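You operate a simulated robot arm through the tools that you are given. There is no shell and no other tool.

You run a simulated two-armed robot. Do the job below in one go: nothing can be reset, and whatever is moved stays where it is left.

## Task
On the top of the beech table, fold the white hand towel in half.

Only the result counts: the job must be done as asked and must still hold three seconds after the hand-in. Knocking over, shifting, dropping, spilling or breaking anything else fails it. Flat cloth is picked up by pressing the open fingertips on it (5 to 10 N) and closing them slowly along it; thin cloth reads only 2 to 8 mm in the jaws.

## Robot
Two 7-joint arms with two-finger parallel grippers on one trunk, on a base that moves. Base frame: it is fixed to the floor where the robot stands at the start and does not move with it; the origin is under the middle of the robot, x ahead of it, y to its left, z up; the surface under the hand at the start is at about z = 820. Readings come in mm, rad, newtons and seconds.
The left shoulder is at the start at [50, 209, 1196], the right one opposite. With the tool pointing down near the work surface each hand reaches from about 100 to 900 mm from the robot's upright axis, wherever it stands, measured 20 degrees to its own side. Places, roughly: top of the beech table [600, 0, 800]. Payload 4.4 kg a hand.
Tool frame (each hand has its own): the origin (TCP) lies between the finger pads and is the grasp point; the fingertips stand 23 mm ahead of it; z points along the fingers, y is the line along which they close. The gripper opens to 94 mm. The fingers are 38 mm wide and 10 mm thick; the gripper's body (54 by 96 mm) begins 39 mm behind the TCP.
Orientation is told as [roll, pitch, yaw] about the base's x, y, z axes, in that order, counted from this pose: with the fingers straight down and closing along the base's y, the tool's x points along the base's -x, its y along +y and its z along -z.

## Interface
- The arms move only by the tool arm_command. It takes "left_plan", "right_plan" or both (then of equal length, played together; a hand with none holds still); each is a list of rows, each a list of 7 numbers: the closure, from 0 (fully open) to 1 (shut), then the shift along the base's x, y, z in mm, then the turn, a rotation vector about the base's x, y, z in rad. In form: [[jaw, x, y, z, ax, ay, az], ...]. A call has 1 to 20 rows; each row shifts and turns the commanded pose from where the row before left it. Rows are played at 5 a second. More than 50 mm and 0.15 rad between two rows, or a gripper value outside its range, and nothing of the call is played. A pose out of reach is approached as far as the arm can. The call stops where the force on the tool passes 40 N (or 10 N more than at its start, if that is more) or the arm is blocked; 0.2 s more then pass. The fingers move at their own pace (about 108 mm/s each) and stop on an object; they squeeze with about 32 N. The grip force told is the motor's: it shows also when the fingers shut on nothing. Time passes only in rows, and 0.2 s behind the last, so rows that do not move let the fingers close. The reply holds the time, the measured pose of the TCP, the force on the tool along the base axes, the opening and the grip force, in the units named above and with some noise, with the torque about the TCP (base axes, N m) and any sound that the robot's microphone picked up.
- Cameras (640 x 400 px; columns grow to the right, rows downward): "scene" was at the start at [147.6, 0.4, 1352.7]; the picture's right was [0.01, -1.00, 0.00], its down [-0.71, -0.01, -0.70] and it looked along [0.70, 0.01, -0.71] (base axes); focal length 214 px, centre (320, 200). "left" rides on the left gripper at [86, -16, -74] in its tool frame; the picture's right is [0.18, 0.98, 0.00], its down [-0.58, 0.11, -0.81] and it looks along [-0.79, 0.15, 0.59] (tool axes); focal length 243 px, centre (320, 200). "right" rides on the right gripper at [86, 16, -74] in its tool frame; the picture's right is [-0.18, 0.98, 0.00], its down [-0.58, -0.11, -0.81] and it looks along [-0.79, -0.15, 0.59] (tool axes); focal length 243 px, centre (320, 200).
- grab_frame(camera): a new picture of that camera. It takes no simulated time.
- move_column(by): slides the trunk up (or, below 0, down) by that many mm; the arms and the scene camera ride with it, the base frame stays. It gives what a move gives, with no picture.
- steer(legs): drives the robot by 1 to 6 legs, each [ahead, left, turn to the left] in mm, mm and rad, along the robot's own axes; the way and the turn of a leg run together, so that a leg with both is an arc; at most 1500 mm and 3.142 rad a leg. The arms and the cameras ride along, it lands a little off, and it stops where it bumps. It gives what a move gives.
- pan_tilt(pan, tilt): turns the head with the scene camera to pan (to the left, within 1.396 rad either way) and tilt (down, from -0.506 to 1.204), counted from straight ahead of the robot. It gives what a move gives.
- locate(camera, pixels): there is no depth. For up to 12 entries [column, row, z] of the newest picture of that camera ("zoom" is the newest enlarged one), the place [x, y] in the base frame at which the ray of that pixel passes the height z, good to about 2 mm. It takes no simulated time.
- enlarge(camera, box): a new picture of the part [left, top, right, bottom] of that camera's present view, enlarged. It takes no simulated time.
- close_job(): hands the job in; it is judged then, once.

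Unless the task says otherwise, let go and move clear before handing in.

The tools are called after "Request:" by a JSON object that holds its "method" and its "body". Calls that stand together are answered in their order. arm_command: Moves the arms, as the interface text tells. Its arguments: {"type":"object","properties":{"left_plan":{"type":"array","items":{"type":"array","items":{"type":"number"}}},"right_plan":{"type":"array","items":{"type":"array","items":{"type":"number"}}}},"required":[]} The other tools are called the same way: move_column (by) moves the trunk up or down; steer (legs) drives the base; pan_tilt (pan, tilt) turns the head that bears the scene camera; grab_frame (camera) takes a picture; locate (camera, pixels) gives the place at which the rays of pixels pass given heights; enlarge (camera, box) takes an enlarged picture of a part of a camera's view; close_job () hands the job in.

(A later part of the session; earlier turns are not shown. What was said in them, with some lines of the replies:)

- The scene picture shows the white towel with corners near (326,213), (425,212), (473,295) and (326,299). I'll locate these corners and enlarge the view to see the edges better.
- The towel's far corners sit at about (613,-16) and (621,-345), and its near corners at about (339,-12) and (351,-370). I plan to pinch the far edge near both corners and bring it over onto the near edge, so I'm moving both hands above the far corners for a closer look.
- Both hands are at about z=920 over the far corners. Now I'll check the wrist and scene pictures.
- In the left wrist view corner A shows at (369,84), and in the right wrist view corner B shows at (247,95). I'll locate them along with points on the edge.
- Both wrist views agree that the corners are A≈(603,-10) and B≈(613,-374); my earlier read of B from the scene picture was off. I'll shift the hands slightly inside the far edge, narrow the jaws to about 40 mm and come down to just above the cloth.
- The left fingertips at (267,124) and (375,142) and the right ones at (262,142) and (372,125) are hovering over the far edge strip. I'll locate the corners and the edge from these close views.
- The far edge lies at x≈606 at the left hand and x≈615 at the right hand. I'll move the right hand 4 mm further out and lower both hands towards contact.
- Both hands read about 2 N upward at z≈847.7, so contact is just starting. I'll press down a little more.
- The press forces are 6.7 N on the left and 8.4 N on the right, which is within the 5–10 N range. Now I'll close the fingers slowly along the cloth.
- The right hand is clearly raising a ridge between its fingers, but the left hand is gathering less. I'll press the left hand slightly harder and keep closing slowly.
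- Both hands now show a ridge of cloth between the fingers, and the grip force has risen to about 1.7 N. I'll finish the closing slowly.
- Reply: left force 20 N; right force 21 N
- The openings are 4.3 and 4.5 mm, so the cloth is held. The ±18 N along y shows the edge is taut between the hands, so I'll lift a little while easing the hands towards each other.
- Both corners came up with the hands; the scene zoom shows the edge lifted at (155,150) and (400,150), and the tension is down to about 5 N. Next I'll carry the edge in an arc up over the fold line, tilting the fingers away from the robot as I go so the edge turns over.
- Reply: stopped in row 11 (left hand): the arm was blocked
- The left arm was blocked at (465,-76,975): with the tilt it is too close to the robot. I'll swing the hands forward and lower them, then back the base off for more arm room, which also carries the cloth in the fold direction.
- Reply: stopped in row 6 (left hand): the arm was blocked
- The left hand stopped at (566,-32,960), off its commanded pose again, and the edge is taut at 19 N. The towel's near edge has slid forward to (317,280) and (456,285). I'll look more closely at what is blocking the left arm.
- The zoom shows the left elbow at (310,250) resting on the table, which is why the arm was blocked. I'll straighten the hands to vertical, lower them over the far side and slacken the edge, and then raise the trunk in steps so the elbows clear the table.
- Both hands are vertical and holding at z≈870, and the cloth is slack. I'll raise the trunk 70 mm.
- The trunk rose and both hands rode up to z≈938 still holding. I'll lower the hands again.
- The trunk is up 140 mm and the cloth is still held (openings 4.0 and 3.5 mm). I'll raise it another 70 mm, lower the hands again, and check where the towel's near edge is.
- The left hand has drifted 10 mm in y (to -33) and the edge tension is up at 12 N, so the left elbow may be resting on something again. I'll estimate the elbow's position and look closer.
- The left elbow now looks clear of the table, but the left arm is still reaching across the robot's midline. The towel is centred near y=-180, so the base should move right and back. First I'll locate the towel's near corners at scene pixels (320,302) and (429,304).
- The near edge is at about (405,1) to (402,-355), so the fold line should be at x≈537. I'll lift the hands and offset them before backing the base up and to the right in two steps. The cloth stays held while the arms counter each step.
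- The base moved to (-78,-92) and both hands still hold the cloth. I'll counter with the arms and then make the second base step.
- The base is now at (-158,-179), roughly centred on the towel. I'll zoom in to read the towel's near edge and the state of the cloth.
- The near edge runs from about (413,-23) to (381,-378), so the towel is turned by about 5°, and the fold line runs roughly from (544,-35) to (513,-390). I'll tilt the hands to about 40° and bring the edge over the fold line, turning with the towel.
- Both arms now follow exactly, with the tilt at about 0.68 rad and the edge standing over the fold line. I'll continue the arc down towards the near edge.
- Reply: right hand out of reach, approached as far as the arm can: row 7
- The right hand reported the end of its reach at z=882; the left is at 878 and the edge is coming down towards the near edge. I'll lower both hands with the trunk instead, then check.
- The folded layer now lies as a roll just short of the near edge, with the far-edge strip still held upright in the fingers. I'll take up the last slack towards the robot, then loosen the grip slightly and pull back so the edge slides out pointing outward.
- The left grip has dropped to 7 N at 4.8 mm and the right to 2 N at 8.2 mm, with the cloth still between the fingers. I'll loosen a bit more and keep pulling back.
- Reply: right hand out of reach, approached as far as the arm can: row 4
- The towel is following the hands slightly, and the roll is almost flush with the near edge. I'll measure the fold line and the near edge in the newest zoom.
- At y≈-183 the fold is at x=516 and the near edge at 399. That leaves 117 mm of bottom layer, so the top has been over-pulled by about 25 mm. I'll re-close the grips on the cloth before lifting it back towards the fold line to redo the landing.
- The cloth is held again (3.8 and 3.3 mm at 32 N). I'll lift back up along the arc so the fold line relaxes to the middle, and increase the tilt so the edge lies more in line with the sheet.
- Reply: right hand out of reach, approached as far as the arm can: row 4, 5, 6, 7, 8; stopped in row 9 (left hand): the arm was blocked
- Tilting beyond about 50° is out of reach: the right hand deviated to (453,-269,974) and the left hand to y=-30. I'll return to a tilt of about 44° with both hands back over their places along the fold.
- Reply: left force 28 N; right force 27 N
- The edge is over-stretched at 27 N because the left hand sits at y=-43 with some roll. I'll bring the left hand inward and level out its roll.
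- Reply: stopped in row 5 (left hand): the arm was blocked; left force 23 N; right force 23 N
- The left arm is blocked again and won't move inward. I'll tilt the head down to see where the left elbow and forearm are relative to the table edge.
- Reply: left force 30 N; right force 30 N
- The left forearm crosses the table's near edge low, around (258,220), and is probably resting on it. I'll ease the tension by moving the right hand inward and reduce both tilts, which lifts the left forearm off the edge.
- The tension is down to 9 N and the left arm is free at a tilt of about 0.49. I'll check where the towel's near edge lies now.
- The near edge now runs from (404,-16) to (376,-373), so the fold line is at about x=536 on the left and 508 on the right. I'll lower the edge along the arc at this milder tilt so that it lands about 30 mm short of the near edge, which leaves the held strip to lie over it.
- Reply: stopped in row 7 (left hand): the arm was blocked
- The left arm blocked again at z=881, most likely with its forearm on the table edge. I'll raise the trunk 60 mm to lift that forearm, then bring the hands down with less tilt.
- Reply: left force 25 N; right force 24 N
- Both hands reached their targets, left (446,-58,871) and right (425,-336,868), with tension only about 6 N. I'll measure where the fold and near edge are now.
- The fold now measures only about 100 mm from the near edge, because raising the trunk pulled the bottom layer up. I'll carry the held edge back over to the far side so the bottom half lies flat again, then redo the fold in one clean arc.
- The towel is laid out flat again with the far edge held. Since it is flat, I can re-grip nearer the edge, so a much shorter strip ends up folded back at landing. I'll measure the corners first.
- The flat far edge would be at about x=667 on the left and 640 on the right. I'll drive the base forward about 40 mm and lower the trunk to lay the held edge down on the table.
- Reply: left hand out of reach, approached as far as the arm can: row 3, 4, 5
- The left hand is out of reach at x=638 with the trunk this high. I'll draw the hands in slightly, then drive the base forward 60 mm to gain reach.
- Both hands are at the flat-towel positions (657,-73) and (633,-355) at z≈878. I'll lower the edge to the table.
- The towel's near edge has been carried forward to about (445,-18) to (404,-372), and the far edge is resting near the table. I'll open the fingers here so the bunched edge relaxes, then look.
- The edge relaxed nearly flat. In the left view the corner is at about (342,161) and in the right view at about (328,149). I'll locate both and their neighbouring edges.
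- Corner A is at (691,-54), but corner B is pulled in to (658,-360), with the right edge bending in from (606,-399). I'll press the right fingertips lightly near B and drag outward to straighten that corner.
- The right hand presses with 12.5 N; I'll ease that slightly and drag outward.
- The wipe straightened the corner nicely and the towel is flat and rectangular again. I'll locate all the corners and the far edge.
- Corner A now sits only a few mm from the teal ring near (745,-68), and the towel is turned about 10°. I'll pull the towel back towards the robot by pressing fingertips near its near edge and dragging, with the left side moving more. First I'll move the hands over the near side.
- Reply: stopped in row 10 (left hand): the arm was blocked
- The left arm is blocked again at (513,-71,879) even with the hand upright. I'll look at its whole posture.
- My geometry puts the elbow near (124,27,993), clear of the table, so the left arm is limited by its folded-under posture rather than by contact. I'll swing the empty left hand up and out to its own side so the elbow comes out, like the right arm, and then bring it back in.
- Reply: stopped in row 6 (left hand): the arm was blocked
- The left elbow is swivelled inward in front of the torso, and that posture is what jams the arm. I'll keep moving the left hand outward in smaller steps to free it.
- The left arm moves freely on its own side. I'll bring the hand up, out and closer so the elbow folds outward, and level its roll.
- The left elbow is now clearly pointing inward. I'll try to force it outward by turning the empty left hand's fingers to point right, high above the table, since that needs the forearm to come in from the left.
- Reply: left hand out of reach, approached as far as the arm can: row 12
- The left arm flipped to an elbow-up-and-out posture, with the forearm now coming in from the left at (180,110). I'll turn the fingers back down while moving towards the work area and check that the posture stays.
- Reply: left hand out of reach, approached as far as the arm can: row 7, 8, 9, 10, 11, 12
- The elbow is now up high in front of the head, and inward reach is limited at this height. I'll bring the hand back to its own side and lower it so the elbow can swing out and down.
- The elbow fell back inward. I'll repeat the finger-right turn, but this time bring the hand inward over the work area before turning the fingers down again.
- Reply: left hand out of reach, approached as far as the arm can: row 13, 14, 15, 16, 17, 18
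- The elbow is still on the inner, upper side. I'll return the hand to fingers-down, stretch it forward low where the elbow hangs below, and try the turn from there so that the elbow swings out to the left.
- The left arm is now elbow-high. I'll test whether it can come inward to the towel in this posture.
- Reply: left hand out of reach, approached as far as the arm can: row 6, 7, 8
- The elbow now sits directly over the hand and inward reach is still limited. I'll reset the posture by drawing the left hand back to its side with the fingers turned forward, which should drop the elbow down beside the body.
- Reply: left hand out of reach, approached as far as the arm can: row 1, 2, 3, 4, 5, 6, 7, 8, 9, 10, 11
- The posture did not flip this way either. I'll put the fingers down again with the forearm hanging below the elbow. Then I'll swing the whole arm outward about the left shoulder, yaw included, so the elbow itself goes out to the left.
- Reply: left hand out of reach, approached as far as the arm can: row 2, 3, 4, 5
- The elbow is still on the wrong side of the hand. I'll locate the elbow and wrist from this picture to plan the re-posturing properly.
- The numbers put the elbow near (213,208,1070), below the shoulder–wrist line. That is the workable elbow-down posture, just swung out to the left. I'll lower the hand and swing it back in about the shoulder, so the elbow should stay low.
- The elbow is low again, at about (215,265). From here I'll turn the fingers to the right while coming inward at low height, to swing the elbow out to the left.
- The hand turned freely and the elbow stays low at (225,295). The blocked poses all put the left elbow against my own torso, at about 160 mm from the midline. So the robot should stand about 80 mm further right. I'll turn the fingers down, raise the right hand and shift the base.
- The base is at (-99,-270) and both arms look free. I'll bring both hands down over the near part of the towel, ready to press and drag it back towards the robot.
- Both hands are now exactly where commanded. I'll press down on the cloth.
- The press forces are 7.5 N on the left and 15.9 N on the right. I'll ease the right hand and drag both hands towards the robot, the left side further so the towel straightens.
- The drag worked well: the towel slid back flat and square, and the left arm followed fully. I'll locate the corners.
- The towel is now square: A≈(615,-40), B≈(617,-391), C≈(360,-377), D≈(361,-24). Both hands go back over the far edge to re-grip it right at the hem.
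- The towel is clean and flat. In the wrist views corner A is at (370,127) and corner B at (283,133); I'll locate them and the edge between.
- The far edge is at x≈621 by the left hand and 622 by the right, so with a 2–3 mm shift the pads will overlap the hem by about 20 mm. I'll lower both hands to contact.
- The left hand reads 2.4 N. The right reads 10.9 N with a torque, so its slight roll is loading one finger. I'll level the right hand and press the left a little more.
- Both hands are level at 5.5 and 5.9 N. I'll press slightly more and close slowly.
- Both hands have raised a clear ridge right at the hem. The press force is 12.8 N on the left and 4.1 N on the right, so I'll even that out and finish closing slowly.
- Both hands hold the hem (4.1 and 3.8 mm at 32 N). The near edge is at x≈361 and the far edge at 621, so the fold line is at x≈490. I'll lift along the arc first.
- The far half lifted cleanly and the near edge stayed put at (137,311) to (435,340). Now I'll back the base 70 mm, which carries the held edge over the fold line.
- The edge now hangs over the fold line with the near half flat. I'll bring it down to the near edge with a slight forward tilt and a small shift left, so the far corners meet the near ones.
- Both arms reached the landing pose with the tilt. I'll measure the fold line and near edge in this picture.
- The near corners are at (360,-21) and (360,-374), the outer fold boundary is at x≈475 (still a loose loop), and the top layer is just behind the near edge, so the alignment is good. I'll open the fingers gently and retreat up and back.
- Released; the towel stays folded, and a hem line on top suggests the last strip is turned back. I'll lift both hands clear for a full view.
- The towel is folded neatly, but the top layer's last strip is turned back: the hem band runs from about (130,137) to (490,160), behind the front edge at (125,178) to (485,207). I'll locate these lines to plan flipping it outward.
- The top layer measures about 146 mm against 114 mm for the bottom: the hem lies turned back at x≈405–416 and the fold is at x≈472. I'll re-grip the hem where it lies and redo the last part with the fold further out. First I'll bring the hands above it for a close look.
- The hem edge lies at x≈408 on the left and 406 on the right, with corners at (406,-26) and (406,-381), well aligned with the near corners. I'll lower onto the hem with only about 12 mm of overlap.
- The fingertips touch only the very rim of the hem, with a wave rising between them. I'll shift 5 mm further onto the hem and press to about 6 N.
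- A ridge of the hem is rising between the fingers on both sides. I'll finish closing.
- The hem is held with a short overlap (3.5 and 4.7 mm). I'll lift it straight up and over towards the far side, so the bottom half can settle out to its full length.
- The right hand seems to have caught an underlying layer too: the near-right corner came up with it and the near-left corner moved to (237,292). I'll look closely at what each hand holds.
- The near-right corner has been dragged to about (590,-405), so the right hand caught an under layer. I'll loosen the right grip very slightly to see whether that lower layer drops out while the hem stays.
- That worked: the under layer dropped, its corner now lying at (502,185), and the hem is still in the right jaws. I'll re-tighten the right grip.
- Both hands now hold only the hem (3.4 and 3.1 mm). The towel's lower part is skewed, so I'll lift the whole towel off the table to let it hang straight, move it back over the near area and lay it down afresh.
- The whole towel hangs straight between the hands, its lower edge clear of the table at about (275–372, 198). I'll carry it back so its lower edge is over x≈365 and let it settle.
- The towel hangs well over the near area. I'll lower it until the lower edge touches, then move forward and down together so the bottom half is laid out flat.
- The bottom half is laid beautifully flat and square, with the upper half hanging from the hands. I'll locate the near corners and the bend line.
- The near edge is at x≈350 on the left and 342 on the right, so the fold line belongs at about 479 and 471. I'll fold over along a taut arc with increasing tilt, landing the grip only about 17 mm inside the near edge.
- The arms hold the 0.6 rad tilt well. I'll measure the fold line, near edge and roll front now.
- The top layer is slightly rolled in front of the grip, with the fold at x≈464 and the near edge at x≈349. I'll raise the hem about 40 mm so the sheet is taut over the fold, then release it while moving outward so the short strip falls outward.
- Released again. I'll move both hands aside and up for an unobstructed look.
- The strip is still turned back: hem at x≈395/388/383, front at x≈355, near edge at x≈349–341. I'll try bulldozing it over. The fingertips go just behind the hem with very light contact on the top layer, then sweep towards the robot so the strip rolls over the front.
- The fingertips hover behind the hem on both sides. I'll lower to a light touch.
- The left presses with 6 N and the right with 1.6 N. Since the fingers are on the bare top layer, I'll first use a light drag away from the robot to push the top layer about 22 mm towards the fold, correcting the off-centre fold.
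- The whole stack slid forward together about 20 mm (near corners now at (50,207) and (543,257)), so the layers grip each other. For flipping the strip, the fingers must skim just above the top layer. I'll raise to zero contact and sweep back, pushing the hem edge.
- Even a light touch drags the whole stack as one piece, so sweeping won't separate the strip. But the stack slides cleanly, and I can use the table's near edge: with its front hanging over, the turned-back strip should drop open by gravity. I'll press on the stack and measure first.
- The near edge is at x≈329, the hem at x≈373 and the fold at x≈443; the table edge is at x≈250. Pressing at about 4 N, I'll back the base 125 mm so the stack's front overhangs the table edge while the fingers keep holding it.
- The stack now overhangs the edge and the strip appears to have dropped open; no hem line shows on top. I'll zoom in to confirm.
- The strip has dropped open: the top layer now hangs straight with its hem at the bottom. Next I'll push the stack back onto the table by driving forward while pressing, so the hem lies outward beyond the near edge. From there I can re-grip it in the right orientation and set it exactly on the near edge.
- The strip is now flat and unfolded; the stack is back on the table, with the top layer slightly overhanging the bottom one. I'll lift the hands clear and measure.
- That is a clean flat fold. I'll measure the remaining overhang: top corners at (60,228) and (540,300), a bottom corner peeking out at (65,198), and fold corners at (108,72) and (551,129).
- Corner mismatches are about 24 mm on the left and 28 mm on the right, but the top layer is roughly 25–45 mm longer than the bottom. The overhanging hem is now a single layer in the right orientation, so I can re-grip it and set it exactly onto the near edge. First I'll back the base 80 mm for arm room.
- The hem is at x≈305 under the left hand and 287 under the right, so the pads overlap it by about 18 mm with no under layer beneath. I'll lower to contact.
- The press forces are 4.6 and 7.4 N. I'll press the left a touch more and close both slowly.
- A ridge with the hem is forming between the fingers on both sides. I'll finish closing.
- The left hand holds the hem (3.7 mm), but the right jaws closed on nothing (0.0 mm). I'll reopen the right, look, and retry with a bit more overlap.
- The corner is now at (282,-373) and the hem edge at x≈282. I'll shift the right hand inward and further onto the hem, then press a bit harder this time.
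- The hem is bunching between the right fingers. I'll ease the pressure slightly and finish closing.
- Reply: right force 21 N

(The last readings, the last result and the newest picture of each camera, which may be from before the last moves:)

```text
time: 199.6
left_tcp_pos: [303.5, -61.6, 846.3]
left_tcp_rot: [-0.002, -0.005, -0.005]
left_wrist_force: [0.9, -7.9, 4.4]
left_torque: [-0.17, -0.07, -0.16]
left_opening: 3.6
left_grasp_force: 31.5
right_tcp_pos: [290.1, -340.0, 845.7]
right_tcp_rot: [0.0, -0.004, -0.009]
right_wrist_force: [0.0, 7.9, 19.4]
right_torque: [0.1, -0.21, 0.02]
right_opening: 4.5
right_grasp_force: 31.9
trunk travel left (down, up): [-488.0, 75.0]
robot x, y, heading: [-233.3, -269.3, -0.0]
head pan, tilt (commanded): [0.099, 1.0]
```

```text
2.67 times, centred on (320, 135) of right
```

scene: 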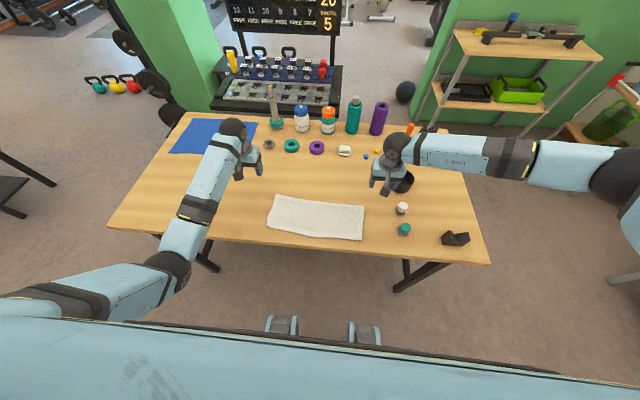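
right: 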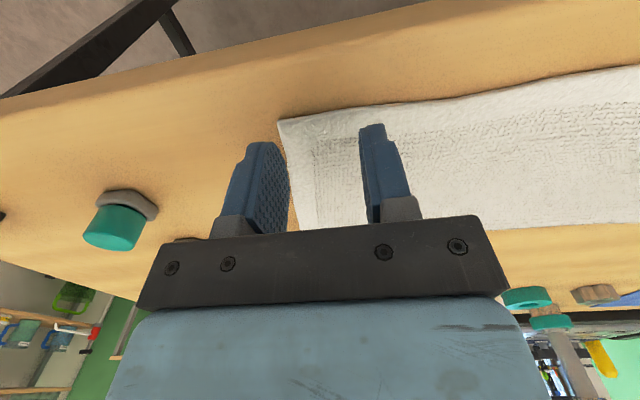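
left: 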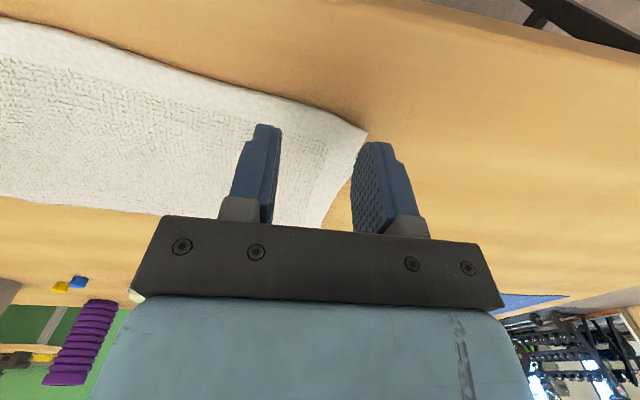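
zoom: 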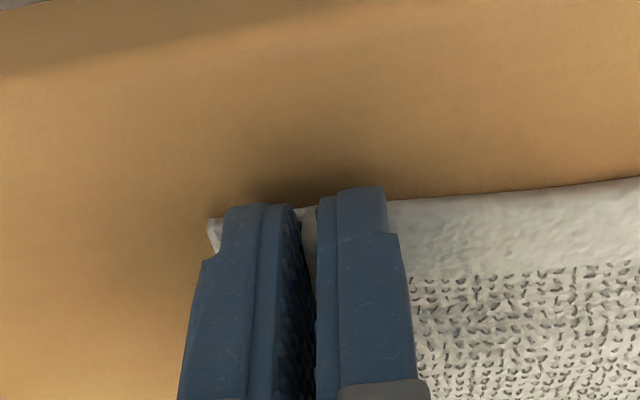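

The right hand now holds too (4.5 mm). I'll lift the hem up and over towards the fold, checking that only the top layer comes up.

Request:
{"method": "arm_command", "body": {"left_plan": [[1, 3, -0.5, 12, 0, 0, 0], [1, 5, -0.5, 22, 0, 0, 0], [1, 7.5, -0.5, 25, 0, 0, 0], [1, 15.2, 0, 15.2, 0, 0, 0], [1, 15.2, 0, 15.2, 0, 0, 0], [1, 15.2, 0, 15.2, 0, 0, 0], [1, 0, 0, 0, 0, 0, 0]], "right_plan": [[1, 3, 0.5, 12, 0, 0, 0], [1, 6, 0.5, 24, 0, 0, 0], [1, 8, 0.5, 26, 0, 0, 0], [1, 15.7, 0, 15.7, 0, 0, 0], [1, 15.7, 0, 15.7, 0, 0, 0], [1, 15.7, 0, 15.7, 0, 0, 0], [1, 0, 0, 0, 0, 0, 0]]}}

Request:
{"method": "enlarge", "body": {"camera": "scene", "box": [230, 150, 422, 270]}}

```text
time: 201.2
left_tcp_pos: [366.4, -63.0, 948.7]
left_tcp_rot: [-0.004, -0.003, -0.002]
left_wrist_force: [-0.1, -6.5, 0.1]
left_torque: [-0.18, -0.02, -0.12]
left_opening: 3.7
left_grasp_force: 32.3
right_tcp_pos: [354.4, -340.8, 954.2]
right_tcp_rot: [0.0, 0.0, -0.01]
right_wrist_force: [1.0, 6.1, 0.3]
right_torque: [0.13, -0.04, -0.01]
right_opening: 4.4
right_grasp_force: 31.9
trunk travel left (down, up): [-488.0, 75.0]
robot x, y, heading: [-235.2, -269.1, 0.004]
head pan, tilt (commanded): [0.099, 1.0]
```

```text
3.33 times, centred on (326, 210) of scene
```

zoom: 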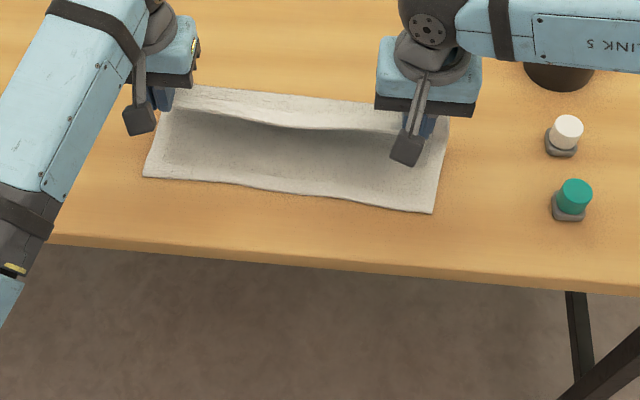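

Only the top layer lifted; the bottom lies flat with near corners at (144,176) and (433,212). I'll continue over the fold line and let the bottom settle out further.

Request:
{"method": "arm_command", "body": {"left_plan": [[1, 20.5, 0, 5.5, 0, 0, 0], [1, 20.5, 0, 5.5, 0, 0, 0], [1, 20.5, 0, 5, 0, 0, 0], [1, 13, 0, -9, 0, 0, 0], [1, 13, 0, -9, 0, 0, 0], [1, 13, 0, -9, 0, 0, 0], [1, 0, 0, 0, 0, 0, 0], [1, 0, 0, 0, 0, 0, 0]], "right_plan": [[1, 21.3, 0, 5.5, 0, 0, 0], [1, 21.3, 0, 5.5, 0, 0, 0], [1, 21.3, 0, 5, 0, 0, 0], [1, 10, 0, -13, 0, 0, 0], [1, 10, 0, -13, 0, 0, 0], [1, 10, 0, -13, 0, 0, 0], [1, 0, 0, 0, 0, 0, 0], [1, 0, 0, 0, 0, 0, 0]]}}

Request:
{"method": "enlarge", "body": {"camera": "scene", "box": [230, 150, 422, 270]}}

Request:
{"method": "locate", "body": {"camera": "zoom", "pixels": [[144, 176, 822], [433, 212, 822], [290, 192, 822], [160, 115, 822], [445, 140, 822]]}}

```text
time: 203.0
left_tcp_pos: [468.9, -64.5, 939.9]
left_tcp_rot: [-0.003, -0.005, -0.005]
left_wrist_force: [-0.9, -5.5, 0.5]
left_torque: [-0.12, 0.06, -0.07]
left_opening: 3.9
left_grasp_force: 31.7
right_tcp_pos: [447.7, -338.1, 930.9]
right_tcp_rot: [0.001, -0.002, -0.008]
right_wrist_force: [1.8, 5.6, 0.3]
right_torque: [0.11, 0.05, 0.03]
right_opening: 4.4
right_grasp_force: 31.8
trunk travel left (down, up): [-488.0, 75.0]
robot x, y, heading: [-232.8, -269.5, -0.0]
head pan, tilt (commanded): [0.099, 1.0]
```

```text
3.33 times, centred on (326, 210) of scene
```

zoom: 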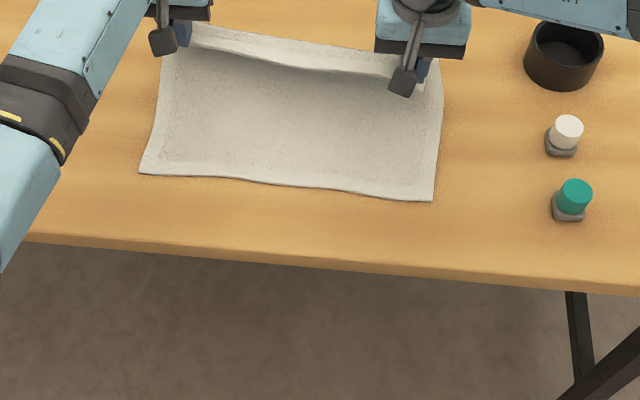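

```text
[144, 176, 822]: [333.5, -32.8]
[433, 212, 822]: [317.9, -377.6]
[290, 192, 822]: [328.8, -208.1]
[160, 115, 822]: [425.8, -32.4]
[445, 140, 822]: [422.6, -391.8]
```

Request:
{"method": "locate", "body": {"camera": "zoom", "pixels": [[139, 173, 822], [432, 201, 822], [290, 185, 822], [350, 191, 822], [157, 90, 822], [441, 120, 822]]}}

```text
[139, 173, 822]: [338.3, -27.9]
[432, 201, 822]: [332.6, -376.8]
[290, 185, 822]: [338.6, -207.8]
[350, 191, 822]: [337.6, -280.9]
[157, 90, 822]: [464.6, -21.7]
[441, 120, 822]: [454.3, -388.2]
```

The near edge is now at D≈(338,-28) and C≈(333,-377), and the bottom is laid out well past the middle. With the hem held in its final orientation, I'll bring it back down along the arc to land right on the near edge.

Request:
{"method": "arm_command", "body": {"left_plan": [[1, -10.5, 0.1, 4, 0, 0, 0], [1, -10.4, 0.1, 4.1, 0, 0, 0], [1, -13.5, 0.1, -1.5, 0, 0, 0], [1, -13.5, 0.1, -1.5, 0, 0, 0], [1, -12.8, 0.1, -5, 0, 0, 0], [1, -12.7, 0.1, -5, 0, 0, 0], [1, -10.9, 0.1, -8.5, 0, 0, 0], [1, -10.8, 0.1, -8.5, 0, 0, 0], [1, -8.4, 0.1, -10.8, 0, 0, 0], [1, -8.4, 0.1, -10.7, 0, 0, 0], [1, -4.5, 0, -10, 0, 0, 0], [1, -4.5, 0, -10, 0, 0, 0], [1, -2, 0, -8.8, 0, 0, 0], [1, -2, 0, -8.7, 0, 0, 0], [1, 0, 0, 0, 0, 0, 0]], "right_plan": [[1, -2.6, -0.3, 4, 0, 0, 0], [1, -2.5, -0.3, 4.1, 0, 0, 0], [1, -12.4, -0.3, -1.2, 0, 0, 0], [1, -12.4, -0.3, -1.1, 0, 0, 0], [1, -11.9, -0.3, -4.4, 0, 0, 0], [1, -11.9, -0.3, -4.3, 0, 0, 0], [1, -10, -0.3, -7.7, 0, 0, 0], [1, -10, -0.3, -7.7, 0, 0, 0], [1, -8.2, -0.3, -9.8, 0, 0, 0], [1, -8.1, -0.3, -9.8, 0, 0, 0], [1, -4.7, -0.3, -9.2, 0, 0, 0], [1, -4.6, -0.3, -9.2, 0, 0, 0], [1, -1.9, 0, -8.4, 0, 0, 0], [1, -1.9, 0, -8.4, 0, 0, 0], [1, 0, 0, 0, 0, 0, 0]]}}

Request:
{"method": "enlarge", "body": {"camera": "scene", "box": [254, 170, 382, 250]}}

Request:
{"method": "grab_frame", "body": {"camera": "left"}}

Request:
{"method": "grab_frame", "body": {"camera": "right"}}

```text
time: 206.2
left_tcp_pos: [342.0, -61.8, 859.5]
left_tcp_rot: [-0.003, -0.004, -0.004]
left_wrist_force: [0.4, -9.7, -0.8]
left_torque: [-0.25, 0.01, -0.14]
left_opening: 4.0
left_grasp_force: 32.2
right_tcp_pos: [345.3, -342.0, 858.6]
right_tcp_rot: [-0.001, -0.002, -0.007]
right_wrist_force: [0.7, 10.9, 0.8]
right_torque: [0.21, -0.02, 0.09]
right_opening: 4.6
right_grasp_force: 31.9
trunk travel left (down, up): [-488.0, 75.0]
robot x, y, heading: [-231.9, -270.4, -0.004]
head pan, tilt (commanded): [0.099, 1.0]
```

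```text
5.00 times, centred on (318, 210) of scene
```

zoom: 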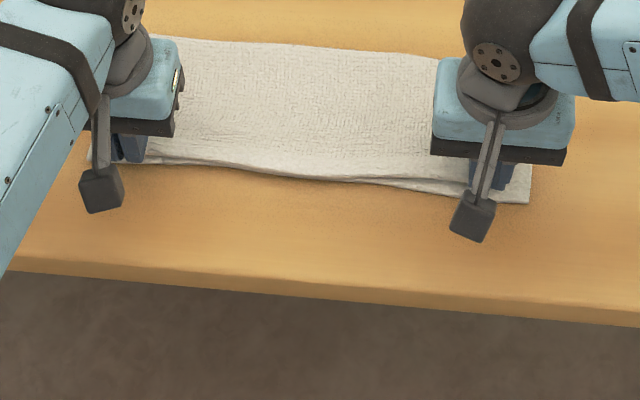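

```text
taken
```

left: 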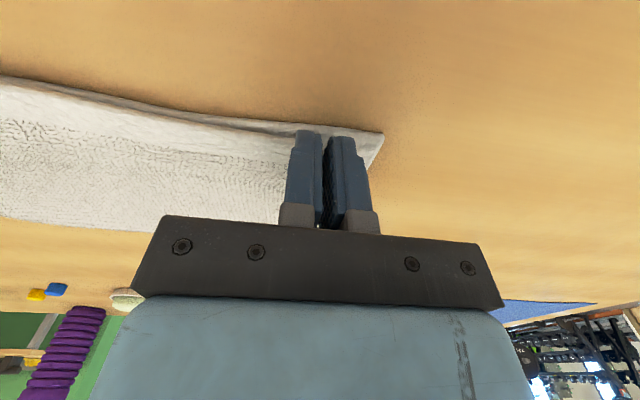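

```text
taken
```

right: 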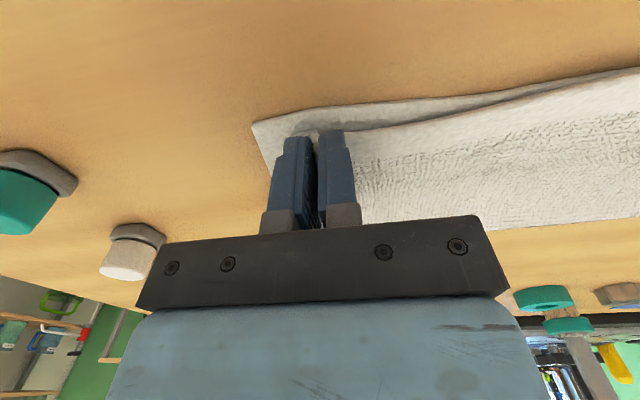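

The top layer now lies flat with the hem almost exactly on the near edge and no roll in front. I'll measure.

Request:
{"method": "locate", "body": {"camera": "zoom", "pixels": [[160, 38, 828], [300, 46, 828], [430, 58, 828], [92, 166, 822], [530, 203, 822], [300, 180, 824], [200, 165, 824], [400, 178, 830]]}}

Request:
{"method": "locate", "body": {"camera": "left", "pixels": [[384, 132, 822], [250, 118, 822], [150, 103, 822], [150, 110, 832]]}}

Request:
{"method": "locate", "body": {"camera": "right", "pixels": [[253, 124, 822], [330, 106, 822], [430, 101, 822], [430, 113, 832]]}}

```text
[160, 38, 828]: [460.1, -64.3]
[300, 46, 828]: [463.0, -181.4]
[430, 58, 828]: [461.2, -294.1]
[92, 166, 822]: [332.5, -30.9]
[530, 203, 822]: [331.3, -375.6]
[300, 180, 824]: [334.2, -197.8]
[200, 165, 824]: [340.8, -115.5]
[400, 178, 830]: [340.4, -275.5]
```

```text
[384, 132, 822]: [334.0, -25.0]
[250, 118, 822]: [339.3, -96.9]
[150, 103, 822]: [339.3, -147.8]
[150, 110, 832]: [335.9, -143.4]
```

```text
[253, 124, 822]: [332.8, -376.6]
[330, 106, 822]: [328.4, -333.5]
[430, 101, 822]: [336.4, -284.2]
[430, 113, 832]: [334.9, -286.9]
```

The fold is at x≈461 and the hem within a few mm of the near edge (333–339), so it is nearly a perfect half. I'll make the last small adjustment, lower onto the table and open gently.

Request:
{"method": "arm_command", "body": {"left_plan": [[1, -3, -0.5, -3, 0, 0, 0], [1, -2.5, -0.5, -3, 0, 0, 0], [1, 0, 0, -2, 0, 0, 0], [1, 0, 0, 0, 0, 0, 0], [0.96, 0, 0, 0, 0, 0, 0], [0.92, 0, 0, 0, 0, 0, 0], [0.87, 0, 0, 0, 0, 0, 0], [0.8, 0, 0, 0, 0, 0, 0], [0.72, 0, 0, 0.5, 0, 0, 0], [0.64, 0, 0, 1, 0, 0, 0], [0.57, 0, 0, 3, 0, 0, 0], [0.57, 0, 0, 10, 0, 0, 0], [0.57, 0, 0, 15, 0, 0, 0], [0.57, 0, 0, 0, 0, 0, 0]], "right_plan": [[1, -2, 0.5, -3, 0, 0, 0], [1, -2, 0.5, -3, 0, 0, 0], [1, 0, 0, -2, 0, 0, 0], [1, 0, 0, 0, 0, 0, 0], [0.96, 0, 0, 0, 0, 0, 0], [0.92, 0, 0, 0, 0, 0, 0], [0.87, 0, 0, 0, 0, 0, 0], [0.8, 0, 0, 0, 0, 0, 0], [0.72, 0, 0, 0.5, 0, 0, 0], [0.64, 0, 0, 1, 0, 0, 0], [0.57, 0, 0, 3, 0, 0, 0], [0.57, 0, 0, 10, 0, 0, 0], [0.57, 0, 0, 15, 0, 0, 0], [0.57, 0, 0, 0, 0, 0, 0]]}}

Request:
{"method": "grab_frame", "body": {"camera": "left"}}

Request:
{"method": "grab_frame", "body": {"camera": "right"}}

```text
time: 209.2
left_tcp_pos: [337.6, -62.5, 880.1]
left_tcp_rot: [-0.004, -0.002, -0.002]
left_wrist_force: [-0.7, -0.3, -0.7]
left_torque: [0.0, -0.02, 0.01]
left_opening: 40.3
left_grasp_force: 0.1
right_tcp_pos: [343.9, -342.5, 879.8]
right_tcp_rot: [0.0, -0.002, -0.009]
right_wrist_force: [0.3, -0.2, -0.3]
right_torque: [0.0, 0.01, 0.02]
right_opening: 40.5
right_grasp_force: 0.1
trunk travel left (down, up): [-488.0, 75.0]
robot x, y, heading: [-235.9, -267.2, 0.001]
head pan, tilt (commanded): [0.099, 1.0]
```

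```text
taken
```

left: 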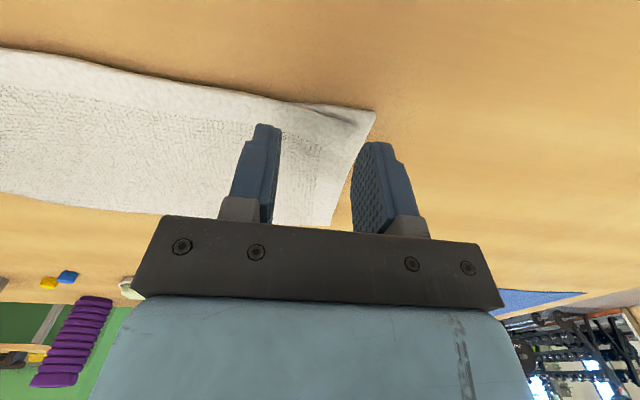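

```text
taken
```

right: 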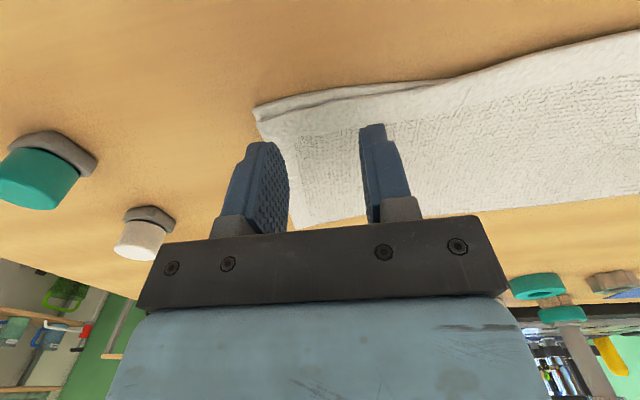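

Released cleanly. I'll raise both hands well clear and to the sides, then inspect the result.

Request:
{"method": "arm_command", "body": {"left_plan": [[0.57, 0, 0, 25, 0, 0, 0], [0.57, 0, 15, 25, 0, 0, 0], [0.57, 0, 30, 25, 0, 0, 0], [0.57, 0, 35, 25, 0, 0, 0], [0.57, 0, 35, 20, 0, 0, 0], [0.57, 0, 0, 0, 0, 0, 0]], "right_plan": [[0.57, 0, 0, 25, 0, 0, 0], [0.57, 0, -10, 25, 0, 0, 0], [0.57, 0, -25, 25, 0, 0, 0], [0.57, 0, -30, 25, 0, 0, 0], [0.57, 0, -30, 20, 0, 0, 0], [0.57, 0, 0, 0, 0, 0, 0]]}}

Request:
{"method": "enlarge", "body": {"camera": "scene", "box": [254, 165, 382, 245]}}

Request:
{"method": "grab_frame", "body": {"camera": "scene"}}

```text
time: 210.6
left_tcp_pos: [336.2, 55.2, 1000.6]
left_tcp_rot: [-0.004, -0.004, -0.004]
left_wrist_force: [0.3, 0.1, -0.5]
left_torque: [-0.02, -0.01, -0.02]
left_opening: 40.4
left_grasp_force: 0.0
right_tcp_pos: [345.2, -435.3, 999.0]
right_tcp_rot: [-0.001, -0.001, -0.009]
right_wrist_force: [0.2, -0.2, -0.4]
right_torque: [0.03, 0.01, -0.01]
right_opening: 40.4
right_grasp_force: 0.1
trunk travel left (down, up): [-488.0, 75.0]
robot x, y, heading: [-234.6, -272.6, 0.002]
head pan, tilt (commanded): [0.099, 1.0]
```

```text
5.00 times, centred on (318, 205) of scene
```

zoom: 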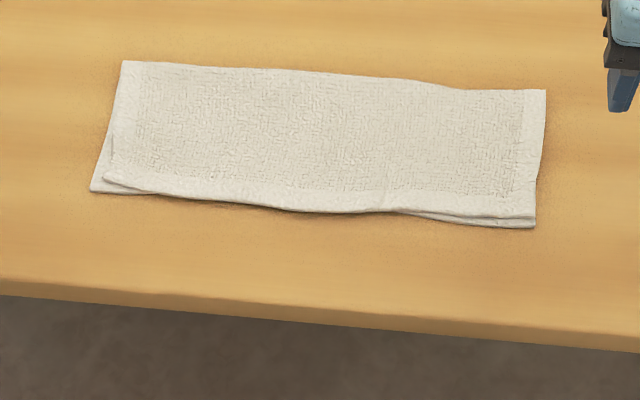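

```text
taken
```

scene: 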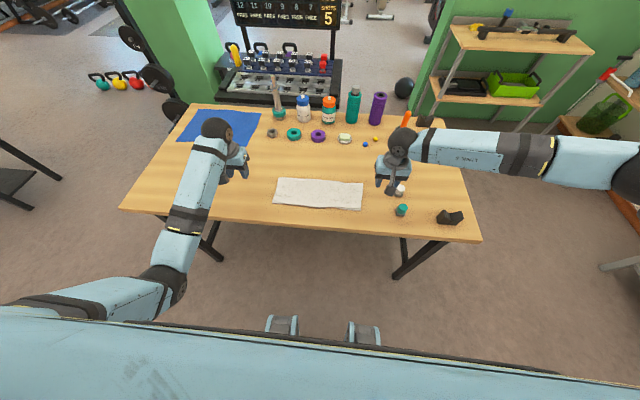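

The towel is neatly folded: corner pairs are at (103,180)/(90,190) and (535,216)/(535,227), with a straight fold edge. I'll do one last measurement and a close check that nothing else has moved.

Request:
{"method": "locate", "body": {"camera": "zoom", "pixels": [[103, 180, 828], [90, 191, 822], [535, 216, 828], [535, 227, 822], [123, 62, 826], [546, 90, 826], [320, 211, 826], [320, 72, 826]]}}

Request:
{"method": "enlarge", "body": {"camera": "scene", "box": [160, 70, 480, 270]}}

```text
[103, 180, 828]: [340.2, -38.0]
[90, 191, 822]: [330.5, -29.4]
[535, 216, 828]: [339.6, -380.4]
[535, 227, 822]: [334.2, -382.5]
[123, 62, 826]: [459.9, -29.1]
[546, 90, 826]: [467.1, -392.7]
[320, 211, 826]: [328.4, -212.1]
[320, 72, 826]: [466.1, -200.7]
```

```text
2.00 times, centred on (320, 170) of scene
```

zoom: 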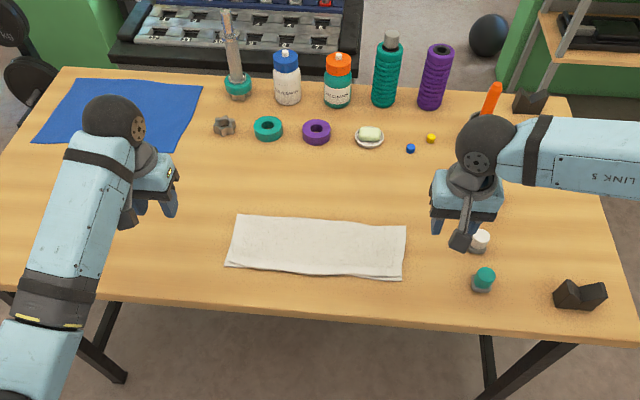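

The corner pairs match within about 13 mm and 6 mm. The fold edge runs along x≈460–467 and the aligned edges along x≈328–340, so the towel is folded in half and lies flat. Both hands are empty and clear, and every other object I can see is where it was; the right arm blocks my view of the black bowl. I'm handing the job in.

Request:
{"method": "close_job", "body": {}}

```text
The job is handed in.
```

The white hand towel is folded in half and lies flat on the beech table, and I've handed the job in. No verdict came back with the hand-in.

- **Alignment:** the two pairs of corners match to within about 13 mm and 6 mm. The fold edge is straight.
- **Position:** it took several attempts, so the towel now lies up to about 25 mm nearer the table's near edge than it did at the start. During the work I slid its front over that edge for a moment to open out a turned-back strip.
- **Other objects:** everything I could see in the last picture was where it started. The black bowl was hidden behind the right arm then, but it looked undisturbed in the last earlier pictures that showed it.
- **Robot:** both hands are empty and clear of the towel. The robot now stands about 235 mm further back and 270 mm further right than at the start, with its trunk raised 213 mm.
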